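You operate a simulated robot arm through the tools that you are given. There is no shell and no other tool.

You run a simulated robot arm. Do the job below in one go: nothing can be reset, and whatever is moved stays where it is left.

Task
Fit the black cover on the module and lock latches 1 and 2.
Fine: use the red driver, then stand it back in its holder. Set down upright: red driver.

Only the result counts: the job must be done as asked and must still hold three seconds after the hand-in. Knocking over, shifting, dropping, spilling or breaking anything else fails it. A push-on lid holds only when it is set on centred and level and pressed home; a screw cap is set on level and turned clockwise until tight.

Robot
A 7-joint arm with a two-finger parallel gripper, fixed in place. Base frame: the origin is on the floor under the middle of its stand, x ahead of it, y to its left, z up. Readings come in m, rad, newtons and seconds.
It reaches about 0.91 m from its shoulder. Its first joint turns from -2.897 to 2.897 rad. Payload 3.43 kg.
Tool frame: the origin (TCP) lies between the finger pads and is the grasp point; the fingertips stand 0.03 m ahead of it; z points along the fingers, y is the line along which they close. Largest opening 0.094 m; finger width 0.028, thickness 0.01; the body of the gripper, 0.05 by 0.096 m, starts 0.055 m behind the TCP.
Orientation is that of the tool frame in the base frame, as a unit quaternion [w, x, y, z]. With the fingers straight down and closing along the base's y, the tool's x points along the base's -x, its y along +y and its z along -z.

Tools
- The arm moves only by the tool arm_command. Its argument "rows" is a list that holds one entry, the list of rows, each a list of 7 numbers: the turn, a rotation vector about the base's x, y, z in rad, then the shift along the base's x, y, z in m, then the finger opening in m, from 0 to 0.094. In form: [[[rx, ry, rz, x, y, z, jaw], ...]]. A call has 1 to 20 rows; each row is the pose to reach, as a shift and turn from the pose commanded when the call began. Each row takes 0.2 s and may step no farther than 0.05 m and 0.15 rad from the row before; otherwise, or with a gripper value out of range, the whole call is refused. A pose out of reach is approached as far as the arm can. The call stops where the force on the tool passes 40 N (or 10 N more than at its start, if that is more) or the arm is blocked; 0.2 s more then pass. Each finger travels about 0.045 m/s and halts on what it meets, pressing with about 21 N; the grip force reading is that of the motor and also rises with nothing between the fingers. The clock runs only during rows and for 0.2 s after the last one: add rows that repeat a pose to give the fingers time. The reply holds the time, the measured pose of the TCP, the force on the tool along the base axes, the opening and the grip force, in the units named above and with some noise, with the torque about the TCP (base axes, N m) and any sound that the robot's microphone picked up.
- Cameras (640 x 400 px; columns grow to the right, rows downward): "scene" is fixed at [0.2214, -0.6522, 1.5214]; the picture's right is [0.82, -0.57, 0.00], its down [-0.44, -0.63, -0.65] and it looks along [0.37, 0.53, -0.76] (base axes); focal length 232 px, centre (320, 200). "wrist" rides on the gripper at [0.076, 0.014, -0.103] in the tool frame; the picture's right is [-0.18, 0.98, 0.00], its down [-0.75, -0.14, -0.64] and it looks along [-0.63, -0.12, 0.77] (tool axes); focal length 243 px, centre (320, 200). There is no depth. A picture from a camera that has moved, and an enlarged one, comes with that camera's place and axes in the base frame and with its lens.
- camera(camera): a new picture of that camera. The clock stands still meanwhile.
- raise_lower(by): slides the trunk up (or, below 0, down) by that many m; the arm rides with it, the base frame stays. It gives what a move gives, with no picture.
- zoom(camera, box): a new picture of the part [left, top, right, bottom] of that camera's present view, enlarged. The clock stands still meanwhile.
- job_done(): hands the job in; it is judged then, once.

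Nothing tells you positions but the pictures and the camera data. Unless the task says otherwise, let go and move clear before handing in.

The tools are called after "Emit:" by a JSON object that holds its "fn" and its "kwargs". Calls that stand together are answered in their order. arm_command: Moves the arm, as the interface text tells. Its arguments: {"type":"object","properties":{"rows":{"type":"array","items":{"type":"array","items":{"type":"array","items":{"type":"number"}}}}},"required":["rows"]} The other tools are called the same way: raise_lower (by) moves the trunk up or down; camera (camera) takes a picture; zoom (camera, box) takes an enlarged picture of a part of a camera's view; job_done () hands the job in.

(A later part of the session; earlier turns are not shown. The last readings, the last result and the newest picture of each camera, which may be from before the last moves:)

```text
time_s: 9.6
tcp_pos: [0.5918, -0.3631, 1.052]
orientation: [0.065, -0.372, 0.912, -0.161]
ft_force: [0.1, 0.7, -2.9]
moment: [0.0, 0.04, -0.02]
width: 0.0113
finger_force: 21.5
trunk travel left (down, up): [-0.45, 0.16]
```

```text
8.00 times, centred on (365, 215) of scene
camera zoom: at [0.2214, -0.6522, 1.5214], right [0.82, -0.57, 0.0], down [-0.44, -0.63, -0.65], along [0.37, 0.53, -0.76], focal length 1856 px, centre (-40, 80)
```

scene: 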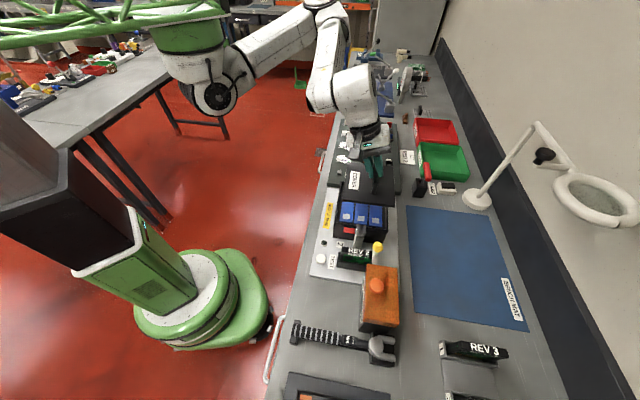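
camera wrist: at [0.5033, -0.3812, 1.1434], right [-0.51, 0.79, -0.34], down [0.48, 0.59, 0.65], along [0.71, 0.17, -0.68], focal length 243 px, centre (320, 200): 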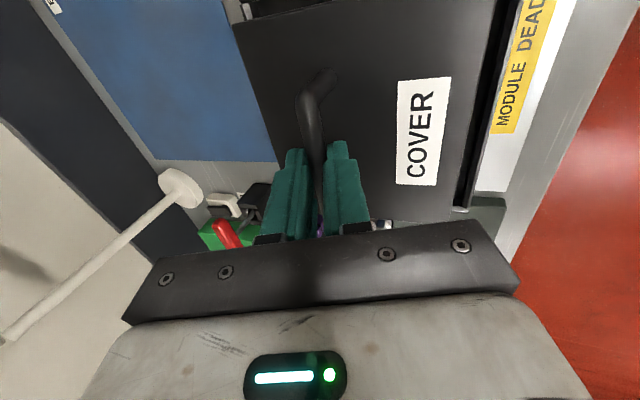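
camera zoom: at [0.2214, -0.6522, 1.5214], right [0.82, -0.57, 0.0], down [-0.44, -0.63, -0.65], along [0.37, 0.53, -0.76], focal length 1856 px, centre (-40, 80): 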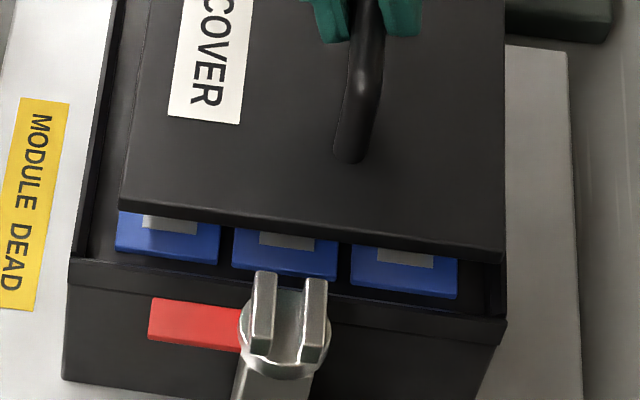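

I see the cover sits about 6 mm too far toward the wall side relative to the rim. I'll check the wrist view of the rim along the −e2 side before correcting.

Emit:
{"fn": "zoom", "kwargs": {"camera": "wrist", "box": [420, 120, 540, 220]}}

Emit:
{"fn": "zoom", "kwargs": {"camera": "wrist", "box": [220, 0, 540, 100]}}

```text
4.00 times, centred on (480, 170) of wrist
camera zoom: at [0.5033, -0.3812, 1.1434], right [-0.51, 0.79, -0.34], down [0.48, 0.59, 0.65], along [0.71, 0.17, -0.68], focal length 970 px, centre (-320, 320)
```

zoom: 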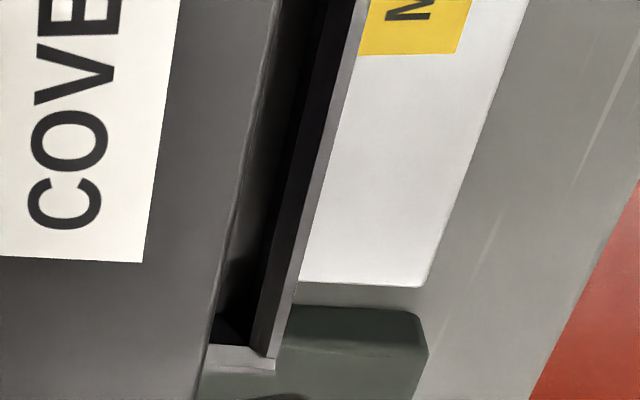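

```text
2.00 times, centred on (380, 50) of wrist
camera zoom: at [0.5033, -0.3812, 1.1434], right [-0.51, 0.79, -0.34], down [0.48, 0.59, 0.65], along [0.71, 0.17, -0.68], focal length 485 px, centre (200, 500)
```

zoom: 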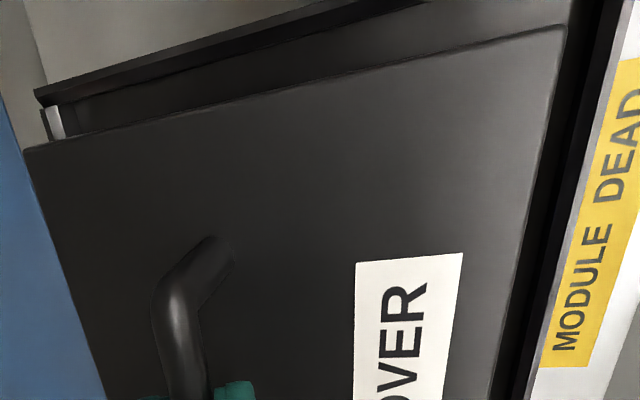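

Both views agree: the cover needs about −4 mm along the bench, −6 mm toward the robot and a small yaw of +0.5°. I apply that while lowering 8 mm, then check again.

Emit:
{"fn": "arm_command", "kwargs": {"rows": [[[0, 0, 0.009, -0.0069, 0.0013, 0.0, 0.0], [0, 0, 0.009, -0.0069, 0.0013, -0.008, 0.0], [0, 0, 0.009, -0.0069, 0.0013, -0.008, 0.0]]]}}

Emit:
{"fn": "zoom", "kwargs": {"camera": "wrist", "box": [220, 0, 540, 100]}}

Emit:
{"fn": "zoom", "kwargs": {"camera": "wrist", "box": [420, 120, 540, 220]}}

Emit:
{"fn": "zoom", "kwargs": {"camera": "scene", "box": [325, 165, 405, 215]}}

Emit:
{"fn": "zoom", "kwargs": {"camera": "scene", "box": [325, 190, 405, 240]}}

```text
time_s: 10.4
tcp_pos: [0.5849, -0.361, 1.0442]
orientation: [0.067, -0.376, 0.91, -0.161]
ft_force: [0.8, 0.3, -3.6]
moment: [0.01, -0.02, 0.01]
width: 0.0115
finger_force: 21.0
trunk travel left (down, up): [-0.45, 0.16]
```

```text
2.00 times, centred on (380, 50) of wrist
camera zoom: at [0.497, -0.3807, 1.1358], right [-0.52, 0.78, -0.34], down [0.47, 0.59, 0.65], along [0.71, 0.18, -0.68], focal length 485 px, centre (200, 500)
```

zoom: 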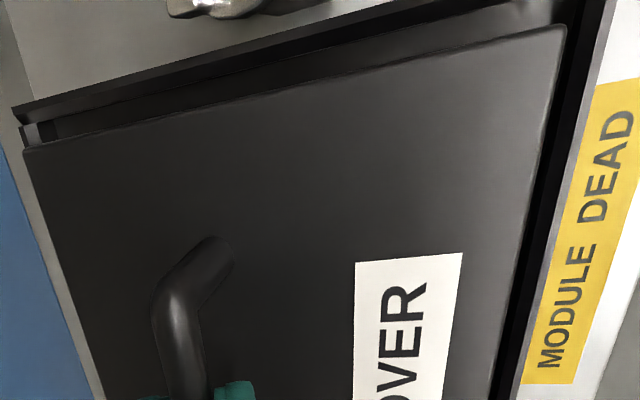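

```text
4.00 times, centred on (480, 170) of wrist
camera zoom: at [0.497, -0.3807, 1.1358], right [-0.52, 0.78, -0.34], down [0.47, 0.59, 0.65], along [0.71, 0.18, -0.68], focal length 970 px, centre (-320, 320)
```

zoom: 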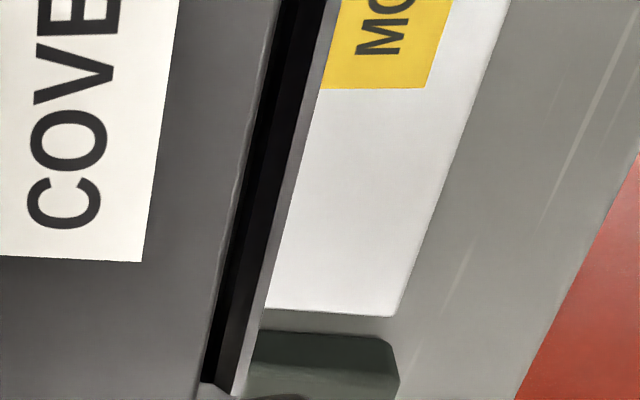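

```text
8.00 times, centred on (365, 190) of scene
camera zoom: at [0.2214, -0.6522, 1.5214], right [0.82, -0.57, 0.0], down [-0.44, -0.63, -0.65], along [0.37, 0.53, -0.76], focal length 1856 px, centre (-40, 280)
```

zoom: 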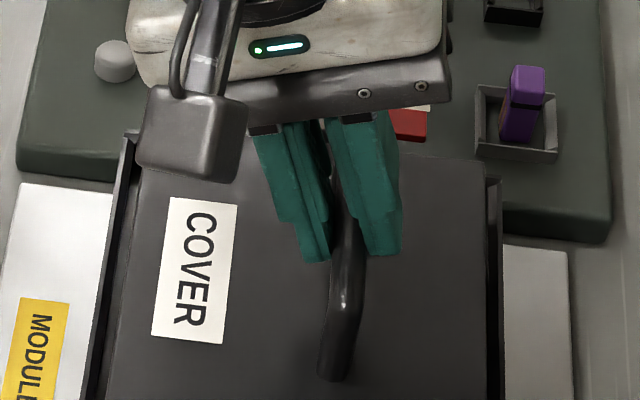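

```text
8.00 times, centred on (365, 215) of scene
camera zoom: at [0.2214, -0.6522, 1.5214], right [0.82, -0.57, 0.0], down [-0.44, -0.63, -0.65], along [0.37, 0.53, -0.76], focal length 1856 px, centre (-40, 80)
```

zoom: 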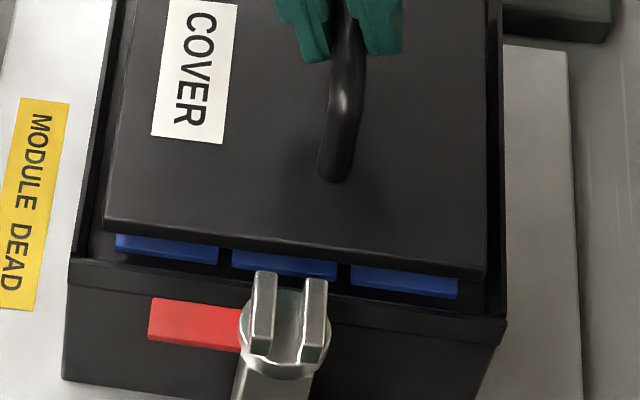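

The gaps now look even on all sides (about 10 mm to the outer rim edge). I'll lower in small steps and watch the force.

Emit:
{"fn": "arm_command", "kwargs": {"rows": [[[0, 0, -0.004, 0, 0, -0.003, 0.0], [0, 0, -0.006, 0, 0, -0.006, 0.0], [0, 0, -0.006, 0, 0, -0.01, 0.0], [0, 0, -0.006, 0, 0, -0.01, 0.0]]]}}

Emit:
{"fn": "zoom", "kwargs": {"camera": "scene", "box": [325, 165, 405, 215]}}

Emit:
{"fn": "zoom", "kwargs": {"camera": "scene", "box": [325, 190, 405, 240]}}

Emit:
{"fn": "zoom", "kwargs": {"camera": "wrist", "box": [220, 0, 540, 100]}}

```text
time_s: 11.4
tcp_pos: [0.5861, -0.3618, 1.035]
orientation: [0.065, -0.375, 0.911, -0.16]
ft_force: [-0.2, 0.8, -1.8]
moment: [-0.02, -0.01, 0.04]
width: 0.0117
finger_force: 21.1
trunk travel left (down, up): [-0.45, 0.16]
```

```text
8.00 times, centred on (365, 190) of scene
camera zoom: at [0.2214, -0.6522, 1.5214], right [0.82, -0.57, 0.0], down [-0.44, -0.63, -0.65], along [0.37, 0.53, -0.76], focal length 1856 px, centre (-40, 280)
```

zoom: 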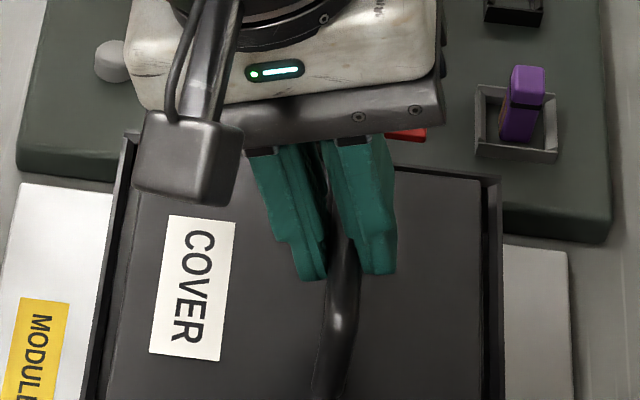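

```text
8.00 times, centred on (365, 215) of scene
camera zoom: at [0.2214, -0.6522, 1.5214], right [0.82, -0.57, 0.0], down [-0.44, -0.63, -0.65], along [0.37, 0.53, -0.76], focal length 1856 px, centre (-40, 80)
```

zoom: 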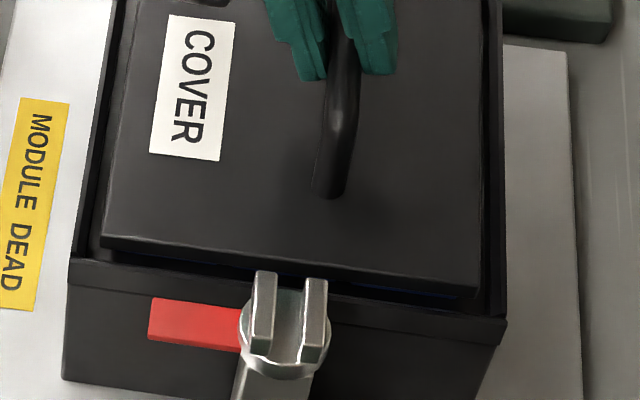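

```text
2.00 times, centred on (380, 50) of wrist
camera zoom: at [0.4969, -0.3803, 1.1255], right [-0.52, 0.79, -0.34], down [0.48, 0.59, 0.65], along [0.71, 0.18, -0.68], focal length 485 px, centre (200, 500)
```

zoom: 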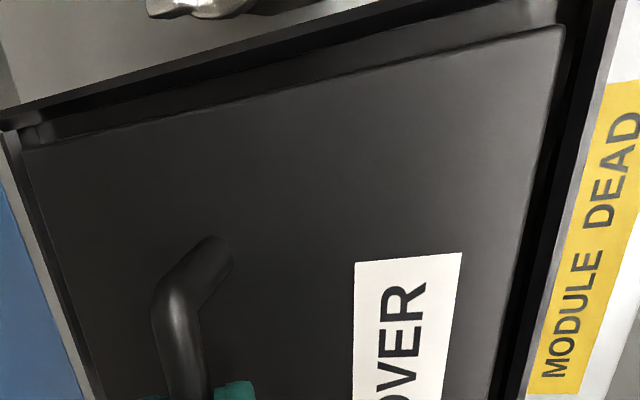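

The cover is entering the rim with gaps all around. I continue down in small steps.

Emit:
{"fn": "arm_command", "kwargs": {"rows": [[[0, 0, 0, 0, 0, -0.002, 0.0], [0, 0, 0, 0, 0, -0.004, 0.0], [0, 0, 0, 0, 0, -0.006, 0.0], [0, 0, 0, 0, 0, -0.006, 0.0]]]}}

Emit:
{"fn": "zoom", "kwargs": {"camera": "scene", "box": [325, 165, 405, 215]}}

Emit:
{"fn": "zoom", "kwargs": {"camera": "scene", "box": [325, 190, 405, 240]}}

Emit:
{"fn": "zoom", "kwargs": {"camera": "wrist", "box": [220, 0, 540, 100]}}

```text
time_s: 12.4
tcp_pos: [0.5847, -0.3608, 1.0286]
orientation: [0.066, -0.372, 0.912, -0.161]
ft_force: [-0.1, 0.2, -1.5]
moment: [0.1, -0.04, 0.0]
width: 0.0118
finger_force: 20.7
trunk travel left (down, up): [-0.45, 0.16]
```

```text
8.00 times, centred on (365, 190) of scene
camera zoom: at [0.2214, -0.6522, 1.5214], right [0.82, -0.57, 0.0], down [-0.44, -0.63, -0.65], along [0.37, 0.53, -0.76], focal length 1856 px, centre (-40, 280)
```

zoom: 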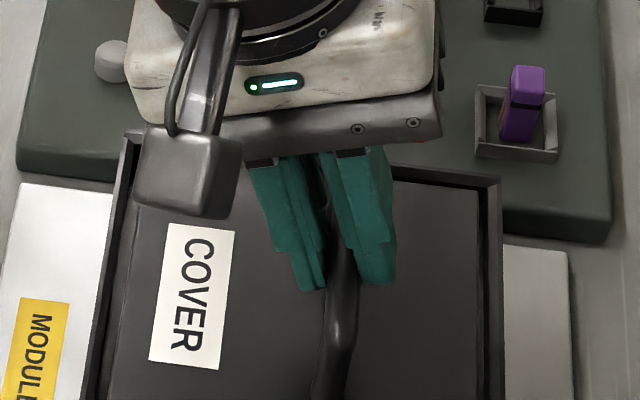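

```text
8.00 times, centred on (365, 215) of scene
camera zoom: at [0.2214, -0.6522, 1.5214], right [0.82, -0.57, 0.0], down [-0.44, -0.63, -0.65], along [0.37, 0.53, -0.76], focal length 1856 px, centre (-40, 80)
```

zoom: 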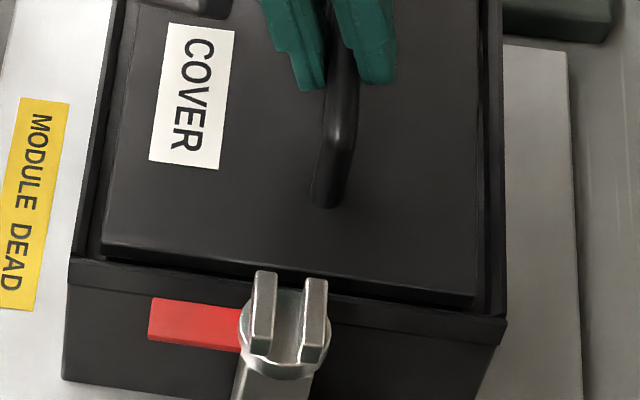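

```text
2.00 times, centred on (380, 50) of wrist
camera zoom: at [0.4975, -0.3805, 1.1197], right [-0.52, 0.79, -0.34], down [0.48, 0.59, 0.65], along [0.71, 0.18, -0.68], focal length 485 px, centre (200, 500)
```

zoom: 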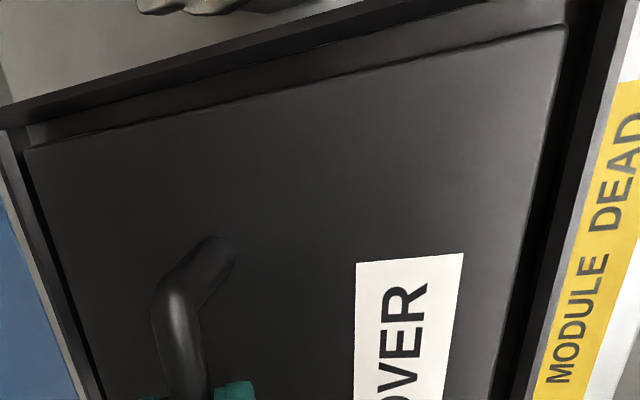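

The cover keeps going down with little force. I go on lowering, watching for firm contact.

Emit:
{"fn": "arm_command", "kwargs": {"rows": [[[0, 0, 0, 0, 0, -0.002, 0.0], [0, 0, 0, 0, 0, -0.004, 0.0], [0, 0, 0, 0, 0, -0.004, 0.0]]]}}

Emit:
{"fn": "zoom", "kwargs": {"camera": "scene", "box": [325, 190, 405, 240]}}

Emit:
{"fn": "zoom", "kwargs": {"camera": "wrist", "box": [220, 0, 540, 100]}}

```text
time_s: 13.2
tcp_pos: [0.5868, -0.362, 1.0256]
orientation: [0.066, -0.373, 0.911, -0.162]
ft_force: [-0.5, 0.6, 16.0]
moment: [-0.1, -0.07, -0.05]
width: 0.0118
finger_force: 21.2
trunk travel left (down, up): [-0.45, 0.16]
```

```text
8.00 times, centred on (365, 215) of scene
camera zoom: at [0.2214, -0.6522, 1.5214], right [0.82, -0.57, 0.0], down [-0.44, -0.63, -0.65], along [0.37, 0.53, -0.76], focal length 1856 px, centre (-40, 80)
```

zoom: 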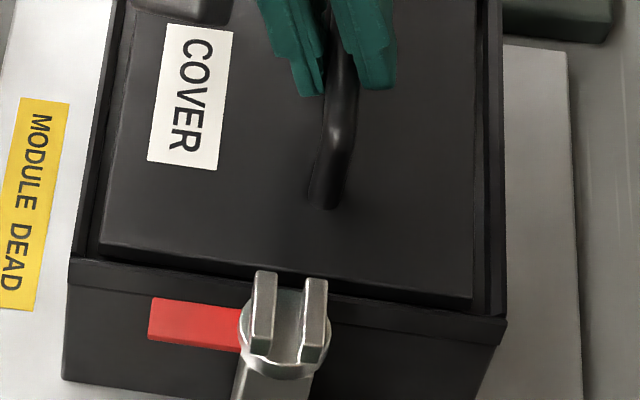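

```text
2.00 times, centred on (380, 50) of wrist
camera zoom: at [0.4975, -0.3806, 1.117], right [-0.52, 0.79, -0.34], down [0.48, 0.59, 0.65], along [0.71, 0.17, -0.68], focal length 485 px, centre (200, 500)
```

zoom: 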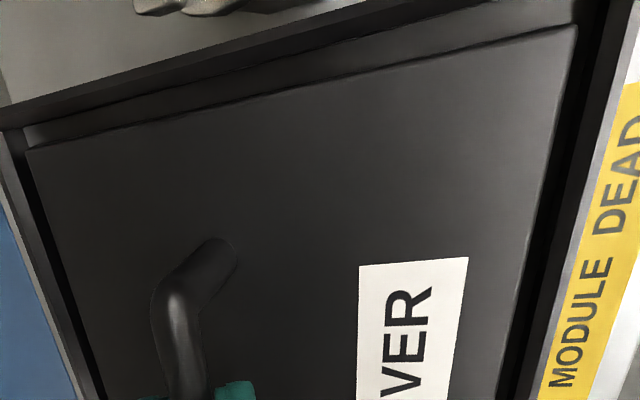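

Contact at about 16 N: the cover is resting on something inside the rim. I'll check the four edges at high magnification before letting go.

Emit:
{"fn": "zoom", "kwargs": {"camera": "scene", "box": [330, 208, 370, 233]}}

Emit:
{"fn": "zoom", "kwargs": {"camera": "scene", "box": [365, 215, 405, 240]}}

Emit:
{"fn": "zoom", "kwargs": {"camera": "scene", "box": [365, 178, 405, 203]}}

Emit:
{"fn": "zoom", "kwargs": {"camera": "scene", "box": [330, 175, 370, 200]}}

Emit:
{"fn": "zoom", "kwargs": {"camera": "wrist", "box": [420, 120, 540, 220]}}

```text
16.00 times, centred on (350, 220) of scene
camera zoom: at [0.2214, -0.6522, 1.5214], right [0.82, -0.57, 0.0], down [-0.44, -0.63, -0.65], along [0.37, 0.53, -0.76], focal length 3711 px, centre (-160, -128)
```

zoom: 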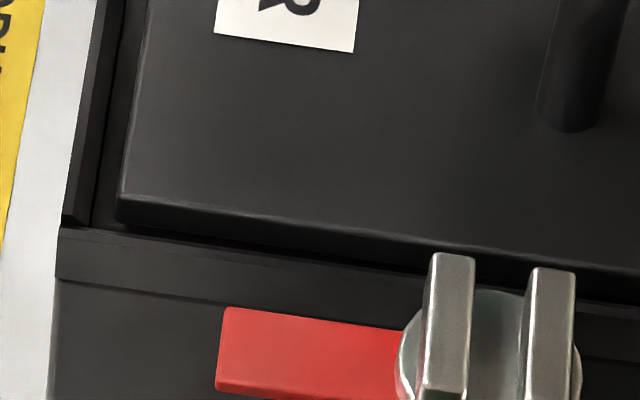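

```text
16.00 times, centred on (385, 228) of scene
camera zoom: at [0.2214, -0.6522, 1.5214], right [0.82, -0.57, 0.0], down [-0.44, -0.63, -0.65], along [0.37, 0.53, -0.76], focal length 3711 px, centre (-720, -240)
```

zoom: 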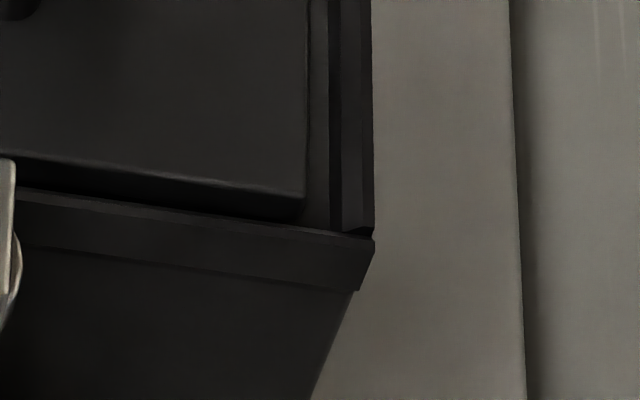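

```text
16.00 times, centred on (385, 190) of scene
camera zoom: at [0.2214, -0.6522, 1.5214], right [0.82, -0.57, 0.0], down [-0.44, -0.63, -0.65], along [0.37, 0.53, -0.76], focal length 3711 px, centre (-720, 352)
```

zoom: 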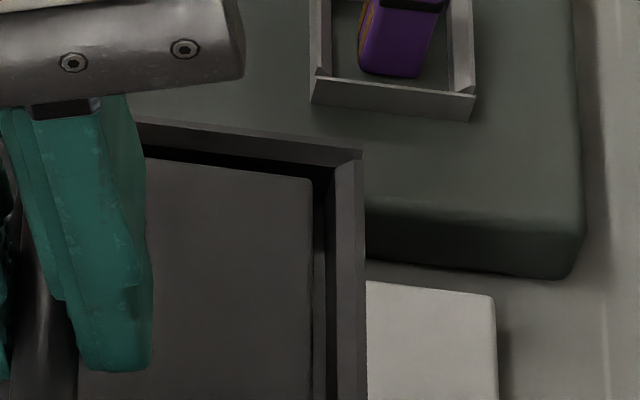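

```text
16.00 times, centred on (350, 188) of scene
camera zoom: at [0.2214, -0.6522, 1.5214], right [0.82, -0.57, 0.0], down [-0.44, -0.63, -0.65], along [0.37, 0.53, -0.76], focal length 3711 px, centre (-160, 400)
```

zoom: 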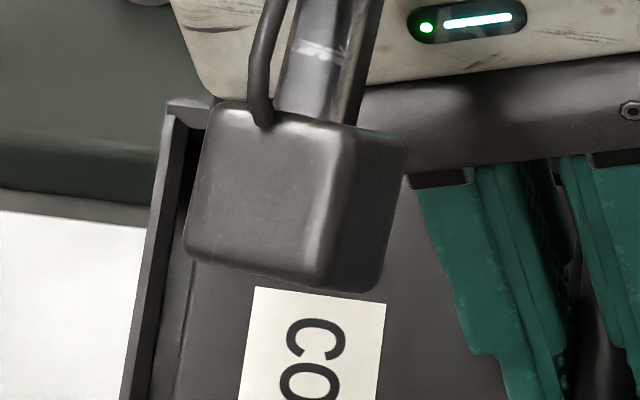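

```text
4.00 times, centred on (480, 170) of wrist
camera zoom: at [0.4975, -0.3806, 1.117], right [-0.52, 0.79, -0.34], down [0.48, 0.59, 0.65], along [0.71, 0.17, -0.68], focal length 970 px, centre (-320, 320)
```

zoom: 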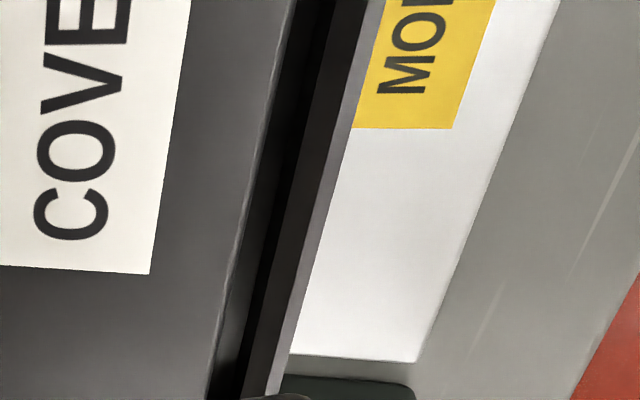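

The cover lies inside the rim with roughly equal gaps. I'll press a bit more to see whether it is firmly seated.

Emit:
{"fn": "arm_command", "kwargs": {"rows": [[[0, 0, 0, 0, 0, -0.001, 0.0], [0, 0, 0, 0, 0, -0.002, 0.0], [0, 0, 0, 0, 0, -0.002, 0.0]]]}}

Emit:
{"fn": "zoom", "kwargs": {"camera": "scene", "box": [365, 178, 405, 203]}}

Emit:
{"fn": "zoom", "kwargs": {"camera": "wrist", "box": [220, 0, 320, 62]}}

```text
time_s: 14.0
tcp_pos: [0.587, -0.3628, 1.0229]
orientation: [0.067, -0.374, 0.911, -0.162]
ft_force: [4.2, -6.7, 20.1]
moment: [-0.15, -0.15, -0.06]
width: 0.0116
finger_force: 21.0
trunk travel left (down, up): [-0.45, 0.16]
```

```text
16.00 times, centred on (385, 190) of scene
camera zoom: at [0.2214, -0.6522, 1.5214], right [0.82, -0.57, 0.0], down [-0.44, -0.63, -0.65], along [0.37, 0.53, -0.76], focal length 3711 px, centre (-720, 352)
```

zoom: 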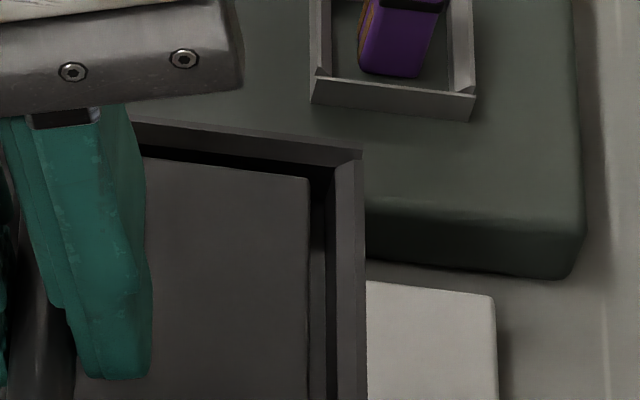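

```text
6.40 times, centred on (270, 31) of wrist
camera zoom: at [0.4978, -0.3808, 1.1147], right [-0.52, 0.79, -0.34], down [0.47, 0.59, 0.65], along [0.71, 0.18, -0.68], focal length 1553 px, centre (640, 1282)
```

zoom: 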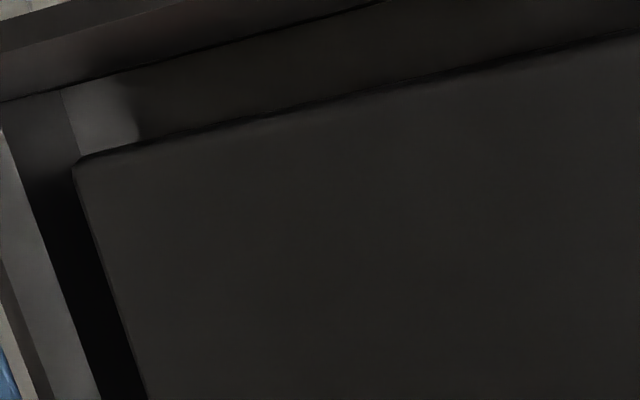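

The cover is bottomed out; pressing further only slid the grip on the bar. I ease off, open the fingers and back out along the tool axis, then inspect.

Emit:
{"fn": "arm_command", "kwargs": {"rows": [[[0, 0, 0, 0, 0, 0.001, 0.0], [0, 0, 0, 0, 0, 0.0025, 0.0], [0, 0, 0, 0, 0, 0.0025, 0.015], [0, 0, 0, 0, 0, 0.0025, 0.03], [0, 0, 0, 0, 0, 0.0025, 0.03], [0, 0, 0, -0.0048, 0.0049, 0.0213, 0.03], [0, 0, 0, -0.0119, 0.0123, 0.0495, 0.03], [0, 0, 0, -0.0215, 0.0221, 0.0871, 0.03], [0, 0, 0, -0.0286, 0.0294, 0.1153, 0.03]]]}}

Emit:
{"fn": "camera", "kwargs": {"camera": "wrist"}}

Emit:
{"fn": "zoom", "kwargs": {"camera": "scene", "box": [310, 150, 420, 260]}}

```text
time_s: 16.0
tcp_pos: [0.5584, -0.3303, 1.1404]
orientation: [0.066, -0.374, 0.911, -0.16]
ft_force: [0.0, 0.9, -0.2]
moment: [-0.01, -0.02, 0.02]
width: 0.0299
finger_force: 0.1
trunk travel left (down, up): [-0.45, 0.16]
```

```text
taken
camera wrist: at [0.4692, -0.3507, 1.2305], right [-0.52, 0.79, -0.34], down [0.48, 0.59, 0.65], along [0.71, 0.18, -0.68], focal length 243 px, centre (320, 200)
```

wrist: 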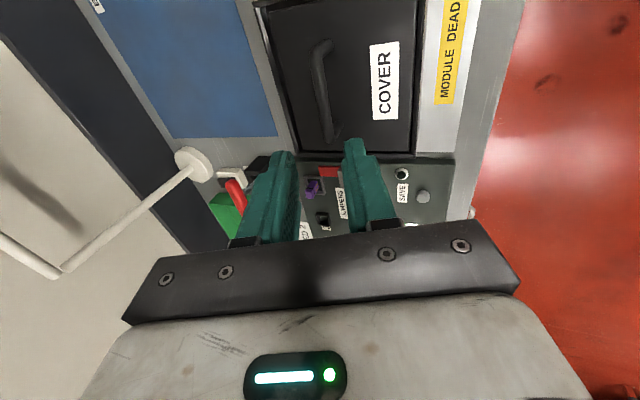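

```text
3.64 times, centred on (365, 205) of scene
camera zoom: at [0.2214, -0.6522, 1.5214], right [0.82, -0.57, 0.0], down [-0.44, -0.63, -0.65], along [0.37, 0.53, -0.76], focal length 844 px, centre (156, 182)
```

zoom: 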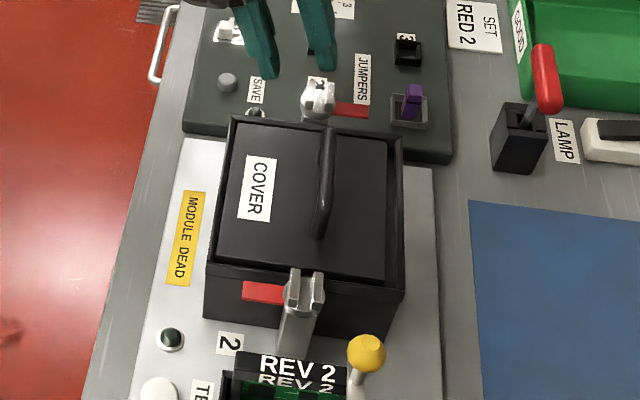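

The cover is inside the rim and the hand is clear. I'll zoom both views to check how well it is centred.

Emit:
{"fn": "zoom", "kwargs": {"camera": "wrist", "box": [250, 0, 440, 160]}}

Emit:
{"fn": "zoom", "kwargs": {"camera": "wrist", "box": [370, 100, 450, 160]}}

Emit:
{"fn": "zoom", "kwargs": {"camera": "scene", "box": [330, 208, 370, 233]}}

Emit:
{"fn": "zoom", "kwargs": {"camera": "scene", "box": [365, 215, 405, 240]}}

Emit:
{"fn": "zoom", "kwargs": {"camera": "scene", "box": [365, 178, 405, 203]}}

Emit:
{"fn": "zoom", "kwargs": {"camera": "scene", "box": [330, 175, 370, 200]}}

```text
2.50 times, centred on (345, 80) of wrist
camera zoom: at [0.4692, -0.3507, 1.2305], right [-0.52, 0.79, -0.34], down [0.48, 0.59, 0.65], along [0.71, 0.18, -0.68], focal length 606 px, centre (258, 500)
```

zoom: 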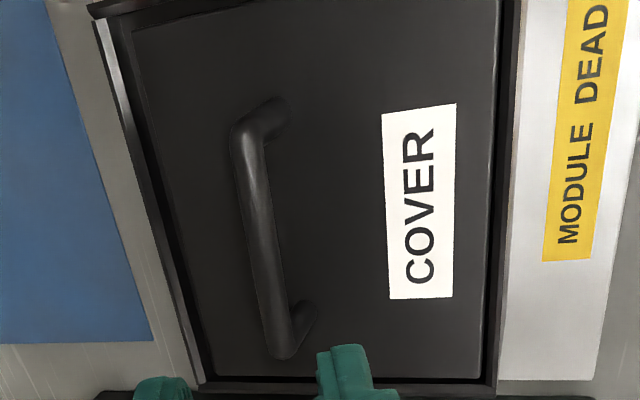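

```text
6.67 times, centred on (410, 130) of wrist
camera zoom: at [0.4692, -0.3507, 1.2305], right [-0.52, 0.79, -0.34], down [0.48, 0.59, 0.65], along [0.71, 0.18, -0.68], focal length 1618 px, centre (-280, 667)
```

zoom: 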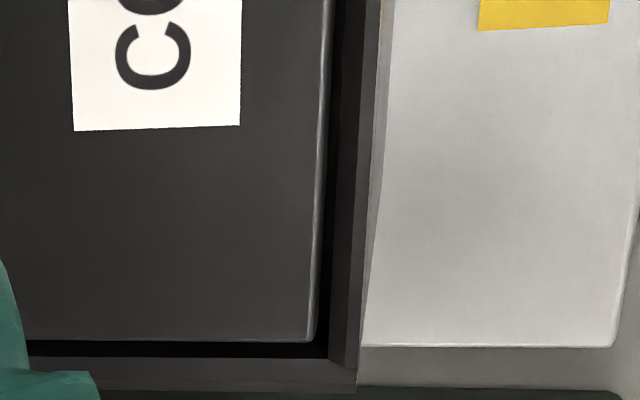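

```text
16.00 times, centred on (350, 220) of scene
camera zoom: at [0.2214, -0.6522, 1.5214], right [0.82, -0.57, 0.0], down [-0.44, -0.63, -0.65], along [0.37, 0.53, -0.76], focal length 3711 px, centre (-160, -128)
```

zoom: 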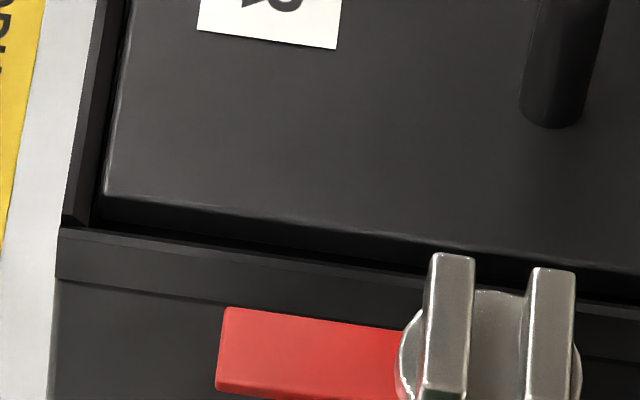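

```text
16.00 times, centred on (385, 228) of scene
camera zoom: at [0.2214, -0.6522, 1.5214], right [0.82, -0.57, 0.0], down [-0.44, -0.63, -0.65], along [0.37, 0.53, -0.76], focal length 3711 px, centre (-720, -240)
```

zoom: 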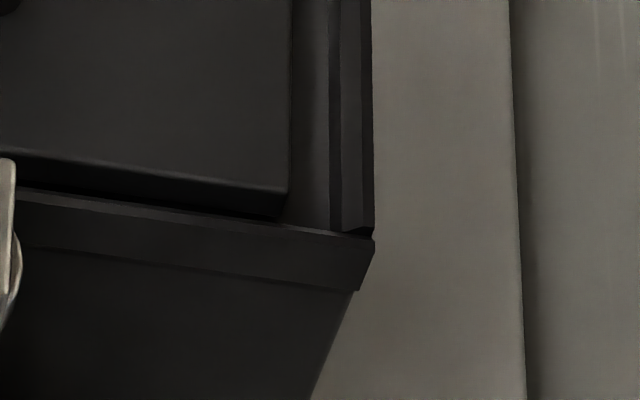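

```text
16.00 times, centred on (385, 190) of scene
camera zoom: at [0.2214, -0.6522, 1.5214], right [0.82, -0.57, 0.0], down [-0.44, -0.63, -0.65], along [0.37, 0.53, -0.76], focal length 3711 px, centre (-720, 352)
```

zoom: 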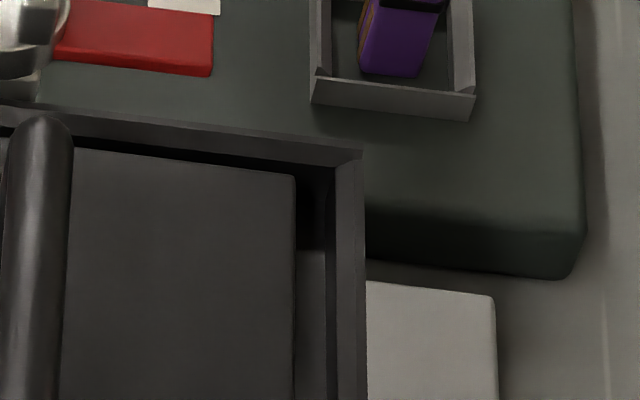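

```text
16.00 times, centred on (350, 188) of scene
camera zoom: at [0.2214, -0.6522, 1.5214], right [0.82, -0.57, 0.0], down [-0.44, -0.63, -0.65], along [0.37, 0.53, -0.76], focal length 3711 px, centre (-160, 400)
```

zoom: 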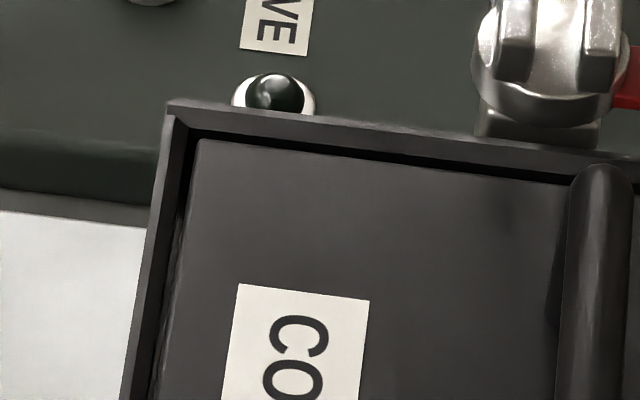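

The cover shifted about 3 mm toward the robot on release (left gap about 7 mm, right about 13 mm to the outer rim). I'll bring the hand vertical, since the lamp isn't near here, regrip the bar and centre it.

Emit:
{"fn": "arm_command", "kwargs": {"rows": [[[0.0827, 0.0817, 0, 0.0098, -0.0103, -0.002, 0.045], [0.1655, 0.1635, 0, 0.0197, -0.0205, -0.005, 0.045], [0.2482, 0.2452, 0, 0.0295, -0.0308, -0.0076, 0.045], [0.2482, 0.2452, 0, 0.0295, -0.0308, -0.0176, 0.045]]]}}

Emit:
{"fn": "camera", "kwargs": {"camera": "wrist"}}

```text
time_s: 17.0
tcp_pos: [0.5867, -0.3616, 1.1213]
orientation: [0.0, -0.379, 0.925, 0.001]
ft_force: [-0.3, 0.2, -0.1]
moment: [0.01, -0.02, 0.0]
width: 0.0452
finger_force: 0.0
trunk travel left (down, up): [-0.45, 0.16]
```

```text
taken
camera wrist: at [0.5221, -0.4063, 1.2228], right [-0.56, 0.83, 0.0], down [0.64, 0.43, 0.64], along [0.53, 0.36, -0.77], focal length 243 px, centre (320, 200)
```

wrist: 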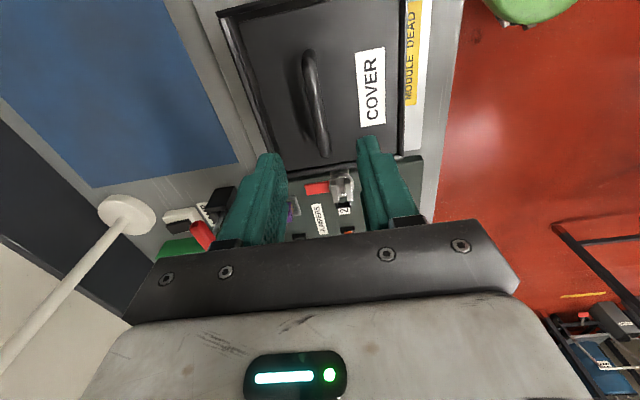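

The view from above shows the whole cover inside the rim. I'll zoom in on it for the gaps and the bar position.

Emit:
{"fn": "zoom", "kwargs": {"camera": "wrist", "box": [210, 0, 430, 170]}}

Emit:
{"fn": "zoom", "kwargs": {"camera": "wrist", "box": [210, 0, 310, 60]}}

Emit:
{"fn": "zoom", "kwargs": {"camera": "wrist", "box": [340, 100, 440, 170]}}

Emit:
{"fn": "zoom", "kwargs": {"camera": "wrist", "box": [240, 100, 340, 170]}}

```text
2.35 times, centred on (320, 85) of wrist
camera zoom: at [0.5221, -0.4063, 1.2228], right [-0.56, 0.83, 0.0], down [0.64, 0.43, 0.64], along [0.53, 0.36, -0.77], focal length 571 px, centre (320, 471)
```

zoom: 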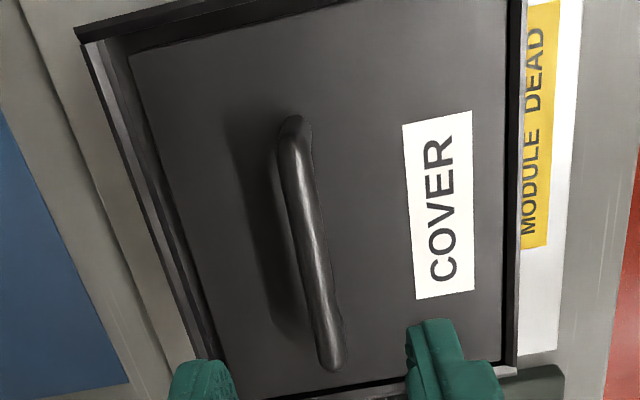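

```text
6.40 times, centred on (260, 30) of wrist
camera zoom: at [0.5221, -0.4063, 1.2228], right [-0.56, 0.83, 0.0], down [0.64, 0.43, 0.64], along [0.53, 0.36, -0.77], focal length 1553 px, centre (704, 1288)
```

zoom: 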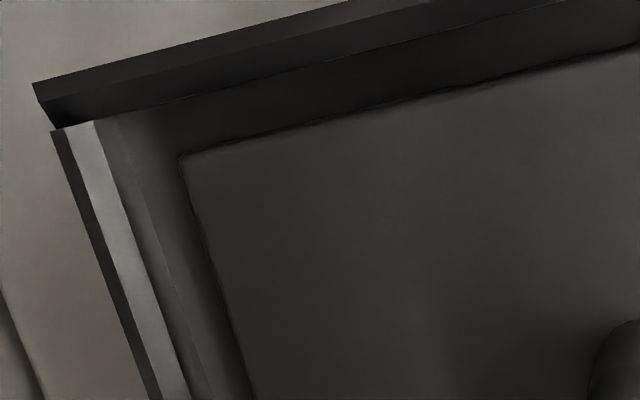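

```text
5.71 times, centred on (390, 135) of wrist
camera zoom: at [0.5221, -0.4063, 1.2228], right [-0.56, 0.83, 0.0], down [0.64, 0.43, 0.64], along [0.53, 0.36, -0.77], focal length 1386 px, centre (-80, 571)
```

zoom: 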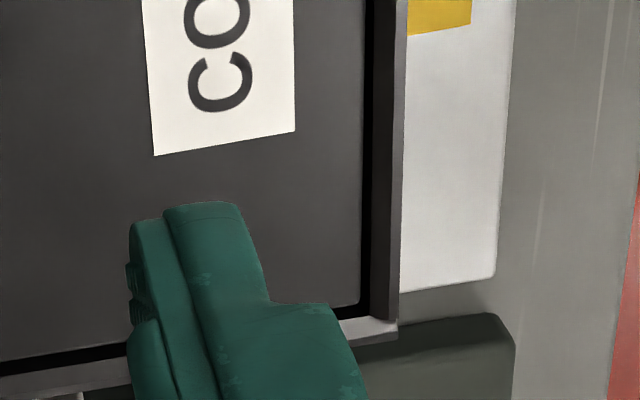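

```text
5.71 times, centred on (290, 135) of wrist
camera zoom: at [0.5221, -0.4063, 1.2228], right [-0.56, 0.83, 0.0], down [0.64, 0.43, 0.64], along [0.53, 0.36, -0.77], focal length 1386 px, centre (491, 571)
```

zoom: 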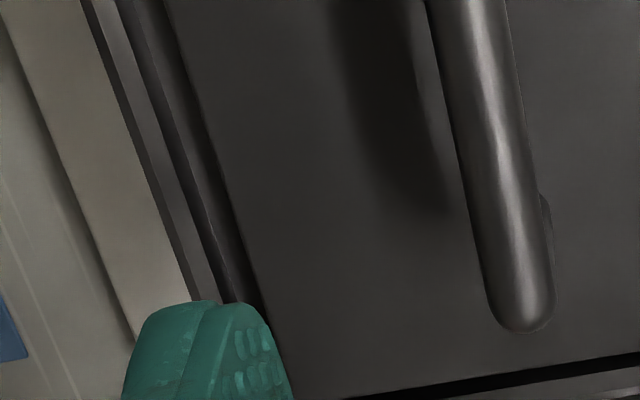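

Measured from above: the cover needs +3.5 mm toward the wall and −1.5 mm along the bench. I descend on the bar, grip it, shift it by that amount and check.

Emit:
{"fn": "arm_command", "kwargs": {"rows": [[[0, 0, 0, 0, 0, -0.035, 0.045], [0, 0, 0, 0, 0, -0.07, 0.04], [0, 0, 0, 0, 0, -0.098, 0.04], [0, 0, 0, 0, 0, -0.098, 0.02], [0, 0, 0, 0, 0, -0.098, 0.0], [0, 0, 0, 0, 0, -0.098, 0.0], [0, 0, 0, 0, 0, -0.0975, 0.0], [0, 0, 0, 0.0007, -0.0018, -0.0975, 0.0], [0, 0, 0, 0.0014, -0.0035, -0.0975, 0.0], [0, 0, 0, 0.0014, -0.0035, -0.0975, 0.0]]]}}

Emit:
{"fn": "zoom", "kwargs": {"camera": "scene", "box": [330, 208, 370, 233]}}

Emit:
{"fn": "zoom", "kwargs": {"camera": "scene", "box": [365, 215, 405, 240]}}

Emit:
{"fn": "zoom", "kwargs": {"camera": "scene", "box": [365, 178, 405, 203]}}

```text
time_s: 19.2
tcp_pos: [0.5884, -0.3651, 1.0248]
orientation: [-0.002, -0.379, 0.925, 0.0]
ft_force: [-1.2, 3.0, 6.3]
moment: [0.17, -0.06, 0.04]
width: 0.0116
finger_force: 20.4
trunk travel left (down, up): [-0.45, 0.16]
```

```text
16.00 times, centred on (350, 220) of scene
camera zoom: at [0.2214, -0.6522, 1.5214], right [0.82, -0.57, 0.0], down [-0.44, -0.63, -0.65], along [0.37, 0.53, -0.76], focal length 3711 px, centre (-160, -128)
```

zoom: 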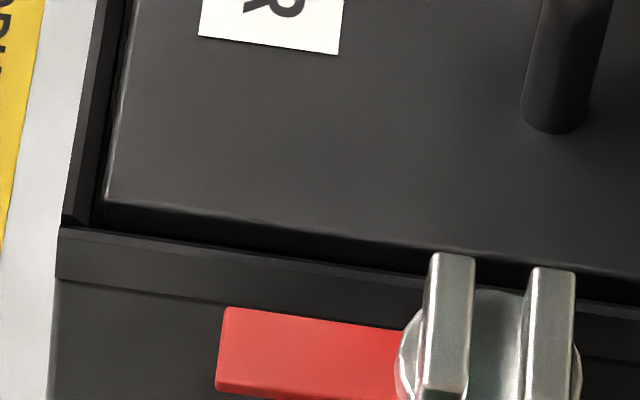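

```text
16.00 times, centred on (385, 228) of scene
camera zoom: at [0.2214, -0.6522, 1.5214], right [0.82, -0.57, 0.0], down [-0.44, -0.63, -0.65], along [0.37, 0.53, -0.76], focal length 3711 px, centre (-720, -240)
```

zoom: 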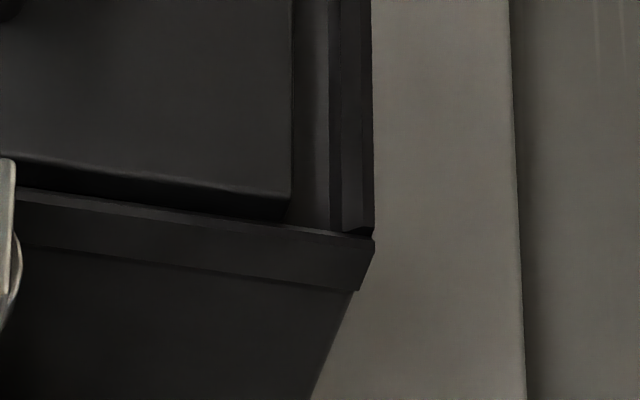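

```text
16.00 times, centred on (385, 190) of scene
camera zoom: at [0.2214, -0.6522, 1.5214], right [0.82, -0.57, 0.0], down [-0.44, -0.63, -0.65], along [0.37, 0.53, -0.76], focal length 3711 px, centre (-720, 352)
```

zoom: 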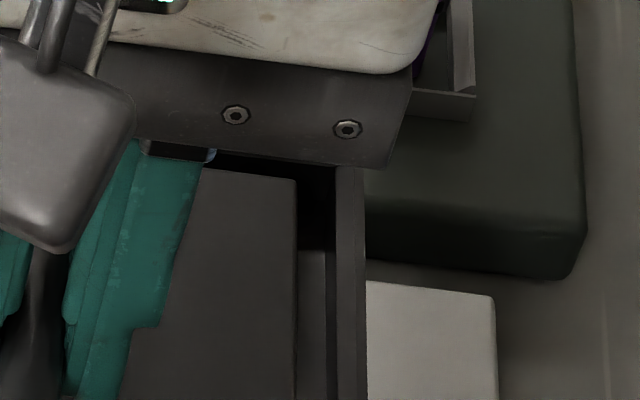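

The grip had first pulled the cover back, so the net shift was only about 1 mm. I apply another +3.3 mm toward the wall while gripped and check again.

Emit:
{"fn": "arm_command", "kwargs": {"rows": [[[0, 0, 0, 0, 0, 0.001, 0.0], [0, 0, 0, 0.001, -0.0014, 0.001, 0.0], [0, 0, 0, 0.002, -0.0027, 0.001, 0.0], [0, 0, 0, 0.002, -0.0027, 0.0005, 0.0]]]}}

Emit:
{"fn": "zoom", "kwargs": {"camera": "scene", "box": [330, 208, 370, 233]}}

Emit:
{"fn": "zoom", "kwargs": {"camera": "scene", "box": [365, 215, 405, 240]}}

Emit:
{"fn": "zoom", "kwargs": {"camera": "scene", "box": [365, 178, 405, 203]}}

```text
time_s: 20.2
tcp_pos: [0.5901, -0.3692, 1.0249]
orientation: [-0.001, -0.379, 0.926, 0.001]
ft_force: [-1.5, 1.2, 3.8]
moment: [0.05, 0.0, 0.0]
width: 0.0113
finger_force: 21.8
trunk travel left (down, up): [-0.45, 0.16]
```

```text
16.00 times, centred on (350, 220) of scene
camera zoom: at [0.2214, -0.6522, 1.5214], right [0.82, -0.57, 0.0], down [-0.44, -0.63, -0.65], along [0.37, 0.53, -0.76], focal length 3711 px, centre (-160, -128)
```

zoom: 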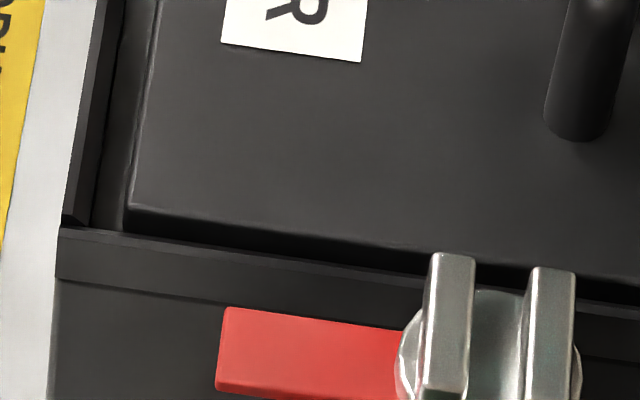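

```text
16.00 times, centred on (385, 228) of scene
camera zoom: at [0.2214, -0.6522, 1.5214], right [0.82, -0.57, 0.0], down [-0.44, -0.63, -0.65], along [0.37, 0.53, -0.76], focal length 3711 px, centre (-720, -240)
```

zoom: 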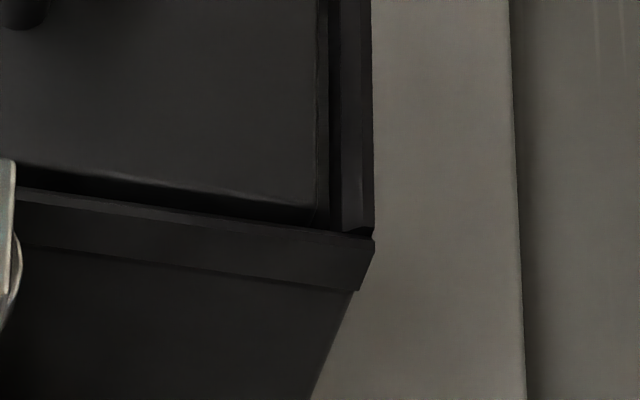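

```text
16.00 times, centred on (385, 190) of scene
camera zoom: at [0.2214, -0.6522, 1.5214], right [0.82, -0.57, 0.0], down [-0.44, -0.63, -0.65], along [0.37, 0.53, -0.76], focal length 3711 px, centre (-720, 352)
```

zoom: 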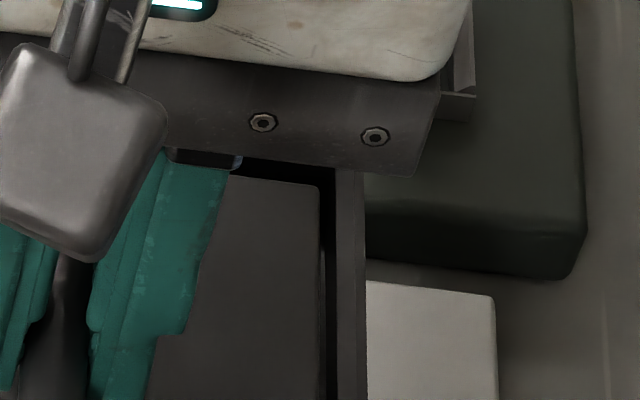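

It overshot slightly; now it is off by about +1.4 mm and −1.1 mm. I make a small back-correction with a lighter load.

Emit:
{"fn": "arm_command", "kwargs": {"rows": [[[0, 0, 0, 0, 0, 0.0015, 0.0], [0, 0, 0, -0.0002, 0.0018, 0.0015, 0.0], [0, 0, 0, -0.0002, 0.0018, 0.0015, 0.0], [0, 0, 0, -0.0002, 0.0018, 0.0, 0.0]]]}}

Emit:
{"fn": "zoom", "kwargs": {"camera": "scene", "box": [330, 208, 370, 233]}}

Emit:
{"fn": "zoom", "kwargs": {"camera": "scene", "box": [365, 215, 405, 240]}}

Emit:
{"fn": "zoom", "kwargs": {"camera": "scene", "box": [365, 178, 405, 203]}}

```text
time_s: 21.2
tcp_pos: [0.5904, -0.3671, 1.0247]
orientation: [0.0, -0.379, 0.925, -0.002]
ft_force: [0.4, 1.1, 2.9]
moment: [-0.21, 0.21, 0.02]
width: 0.0115
finger_force: 20.9
trunk travel left (down, up): [-0.45, 0.16]
```

```text
16.00 times, centred on (350, 220) of scene
camera zoom: at [0.2214, -0.6522, 1.5214], right [0.82, -0.57, 0.0], down [-0.44, -0.63, -0.65], along [0.37, 0.53, -0.76], focal length 3711 px, centre (-160, -128)
```

zoom: 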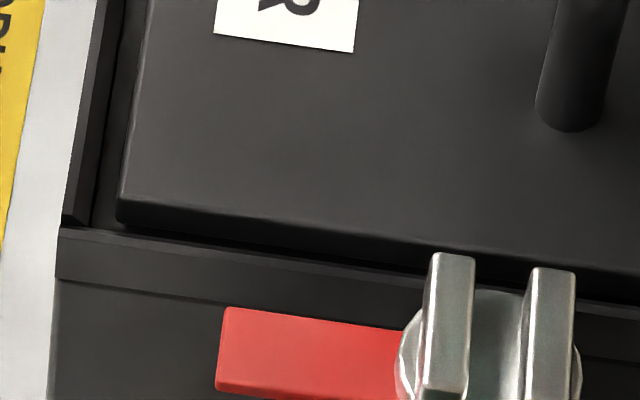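

```text
16.00 times, centred on (385, 228) of scene
camera zoom: at [0.2214, -0.6522, 1.5214], right [0.82, -0.57, 0.0], down [-0.44, -0.63, -0.65], along [0.37, 0.53, -0.76], focal length 3711 px, centre (-720, -240)
```

zoom: 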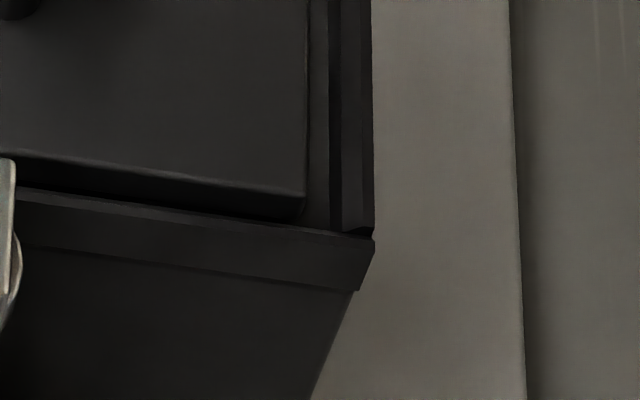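

```text
16.00 times, centred on (385, 190) of scene
camera zoom: at [0.2214, -0.6522, 1.5214], right [0.82, -0.57, 0.0], down [-0.44, -0.63, -0.65], along [0.37, 0.53, -0.76], focal length 3711 px, centre (-720, 352)
```

zoom: 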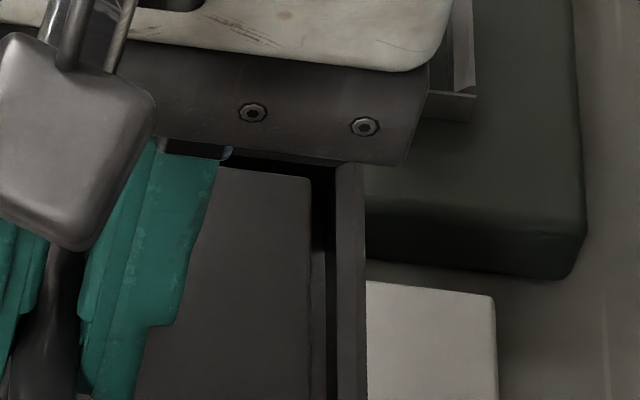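

The cover is centred to within about 1 mm now. I release with the hand vertical and check that it stays.

Emit:
{"fn": "arm_command", "kwargs": {"rows": [[[0, 0, 0, 0, 0, 0.0, 0.01], [0, 0, 0, 0, 0, 0.0, 0.02], [0, 0, 0, 0, 0, 0.0, 0.03], [0, 0, 0, 0, 0, 0.0, 0.03]]]}}

Emit:
{"fn": "zoom", "kwargs": {"camera": "scene", "box": [330, 208, 370, 233]}}

Emit:
{"fn": "zoom", "kwargs": {"camera": "scene", "box": [365, 215, 405, 240]}}

Emit:
{"fn": "zoom", "kwargs": {"camera": "scene", "box": [325, 165, 405, 215]}}

```text
time_s: 22.2
tcp_pos: [0.5904, -0.3677, 1.0245]
orientation: [-0.001, -0.38, 0.925, 0.0]
ft_force: [0.4, -0.5, 0.5]
moment: [0.03, 0.03, 0.01]
width: 0.0299
finger_force: 0.1
trunk travel left (down, up): [-0.45, 0.16]
```

```text
16.00 times, centred on (350, 220) of scene
camera zoom: at [0.2214, -0.6522, 1.5214], right [0.82, -0.57, 0.0], down [-0.44, -0.63, -0.65], along [0.37, 0.53, -0.76], focal length 3711 px, centre (-160, -128)
```

zoom: 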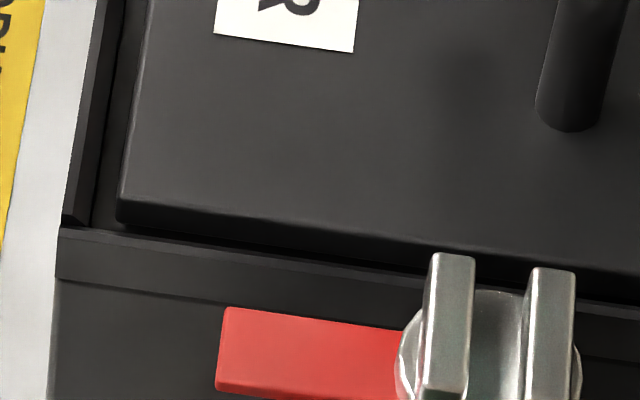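

```text
16.00 times, centred on (385, 228) of scene
camera zoom: at [0.2214, -0.6522, 1.5214], right [0.82, -0.57, 0.0], down [-0.44, -0.63, -0.65], along [0.37, 0.53, -0.76], focal length 3711 px, centre (-720, -240)
```

zoom: 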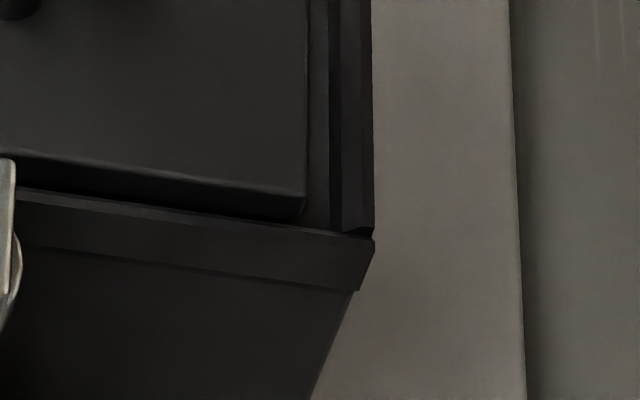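

```text
8.00 times, centred on (365, 190) of scene
camera zoom: at [0.2214, -0.6522, 1.5214], right [0.82, -0.57, 0.0], down [-0.44, -0.63, -0.65], along [0.37, 0.53, -0.76], focal length 1856 px, centre (-40, 280)
```

zoom: 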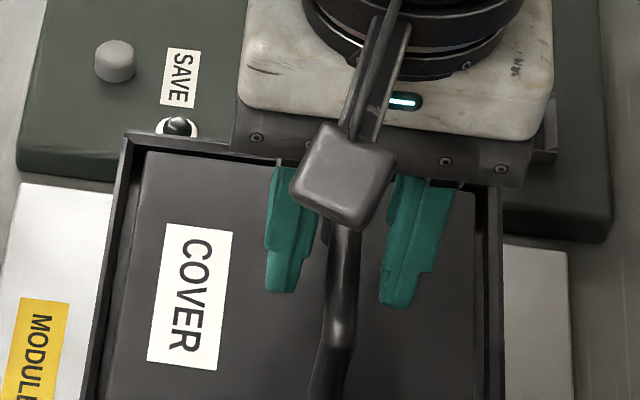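

The cover stayed put on release. Now I press it home with the fingertips on the plate, either side of the bar.

Emit:
{"fn": "arm_command", "kwargs": {"rows": [[[0, 0, 0, 0, 0, -0.006, 0.03], [0, 0, 0, 0, 0, -0.01, 0.03], [0, 0, 0, 0, 0, -0.013, 0.03], [0, 0, 0, 0, 0, -0.015, 0.03], [0, 0, 0, 0, 0, -0.017, 0.03]]]}}

```text
time_s: 23.4
tcp_pos: [0.5899, -0.3675, 1.0065]
orientation: [-0.001, -0.379, 0.925, -0.001]
ft_force: [0.4, 0.2, 0.1]
moment: [-0.02, 0.02, -0.01]
width: 0.0298
finger_force: 0.2
trunk travel left (down, up): [-0.45, 0.16]
```

No contact yet; the fingertips are just above the plate. I keep lowering in small steps.

Emit:
{"fn": "arm_command", "kwargs": {"rows": [[[0, 0, 0, 0, 0, -0.002, 0.03], [0, 0, 0, 0, 0, -0.004, 0.03], [0, 0, 0, 0, 0, -0.005, 0.03]]]}}

```text
time_s: 24.2
tcp_pos: [0.5899, -0.3669, 1.0031]
orientation: [-0.001, -0.379, 0.925, -0.001]
ft_force: [0.0, -0.5, 11.6]
moment: [0.17, 0.11, 0.1]
width: 0.0298
finger_force: 0.2
trunk travel left (down, up): [-0.45, 0.16]
```

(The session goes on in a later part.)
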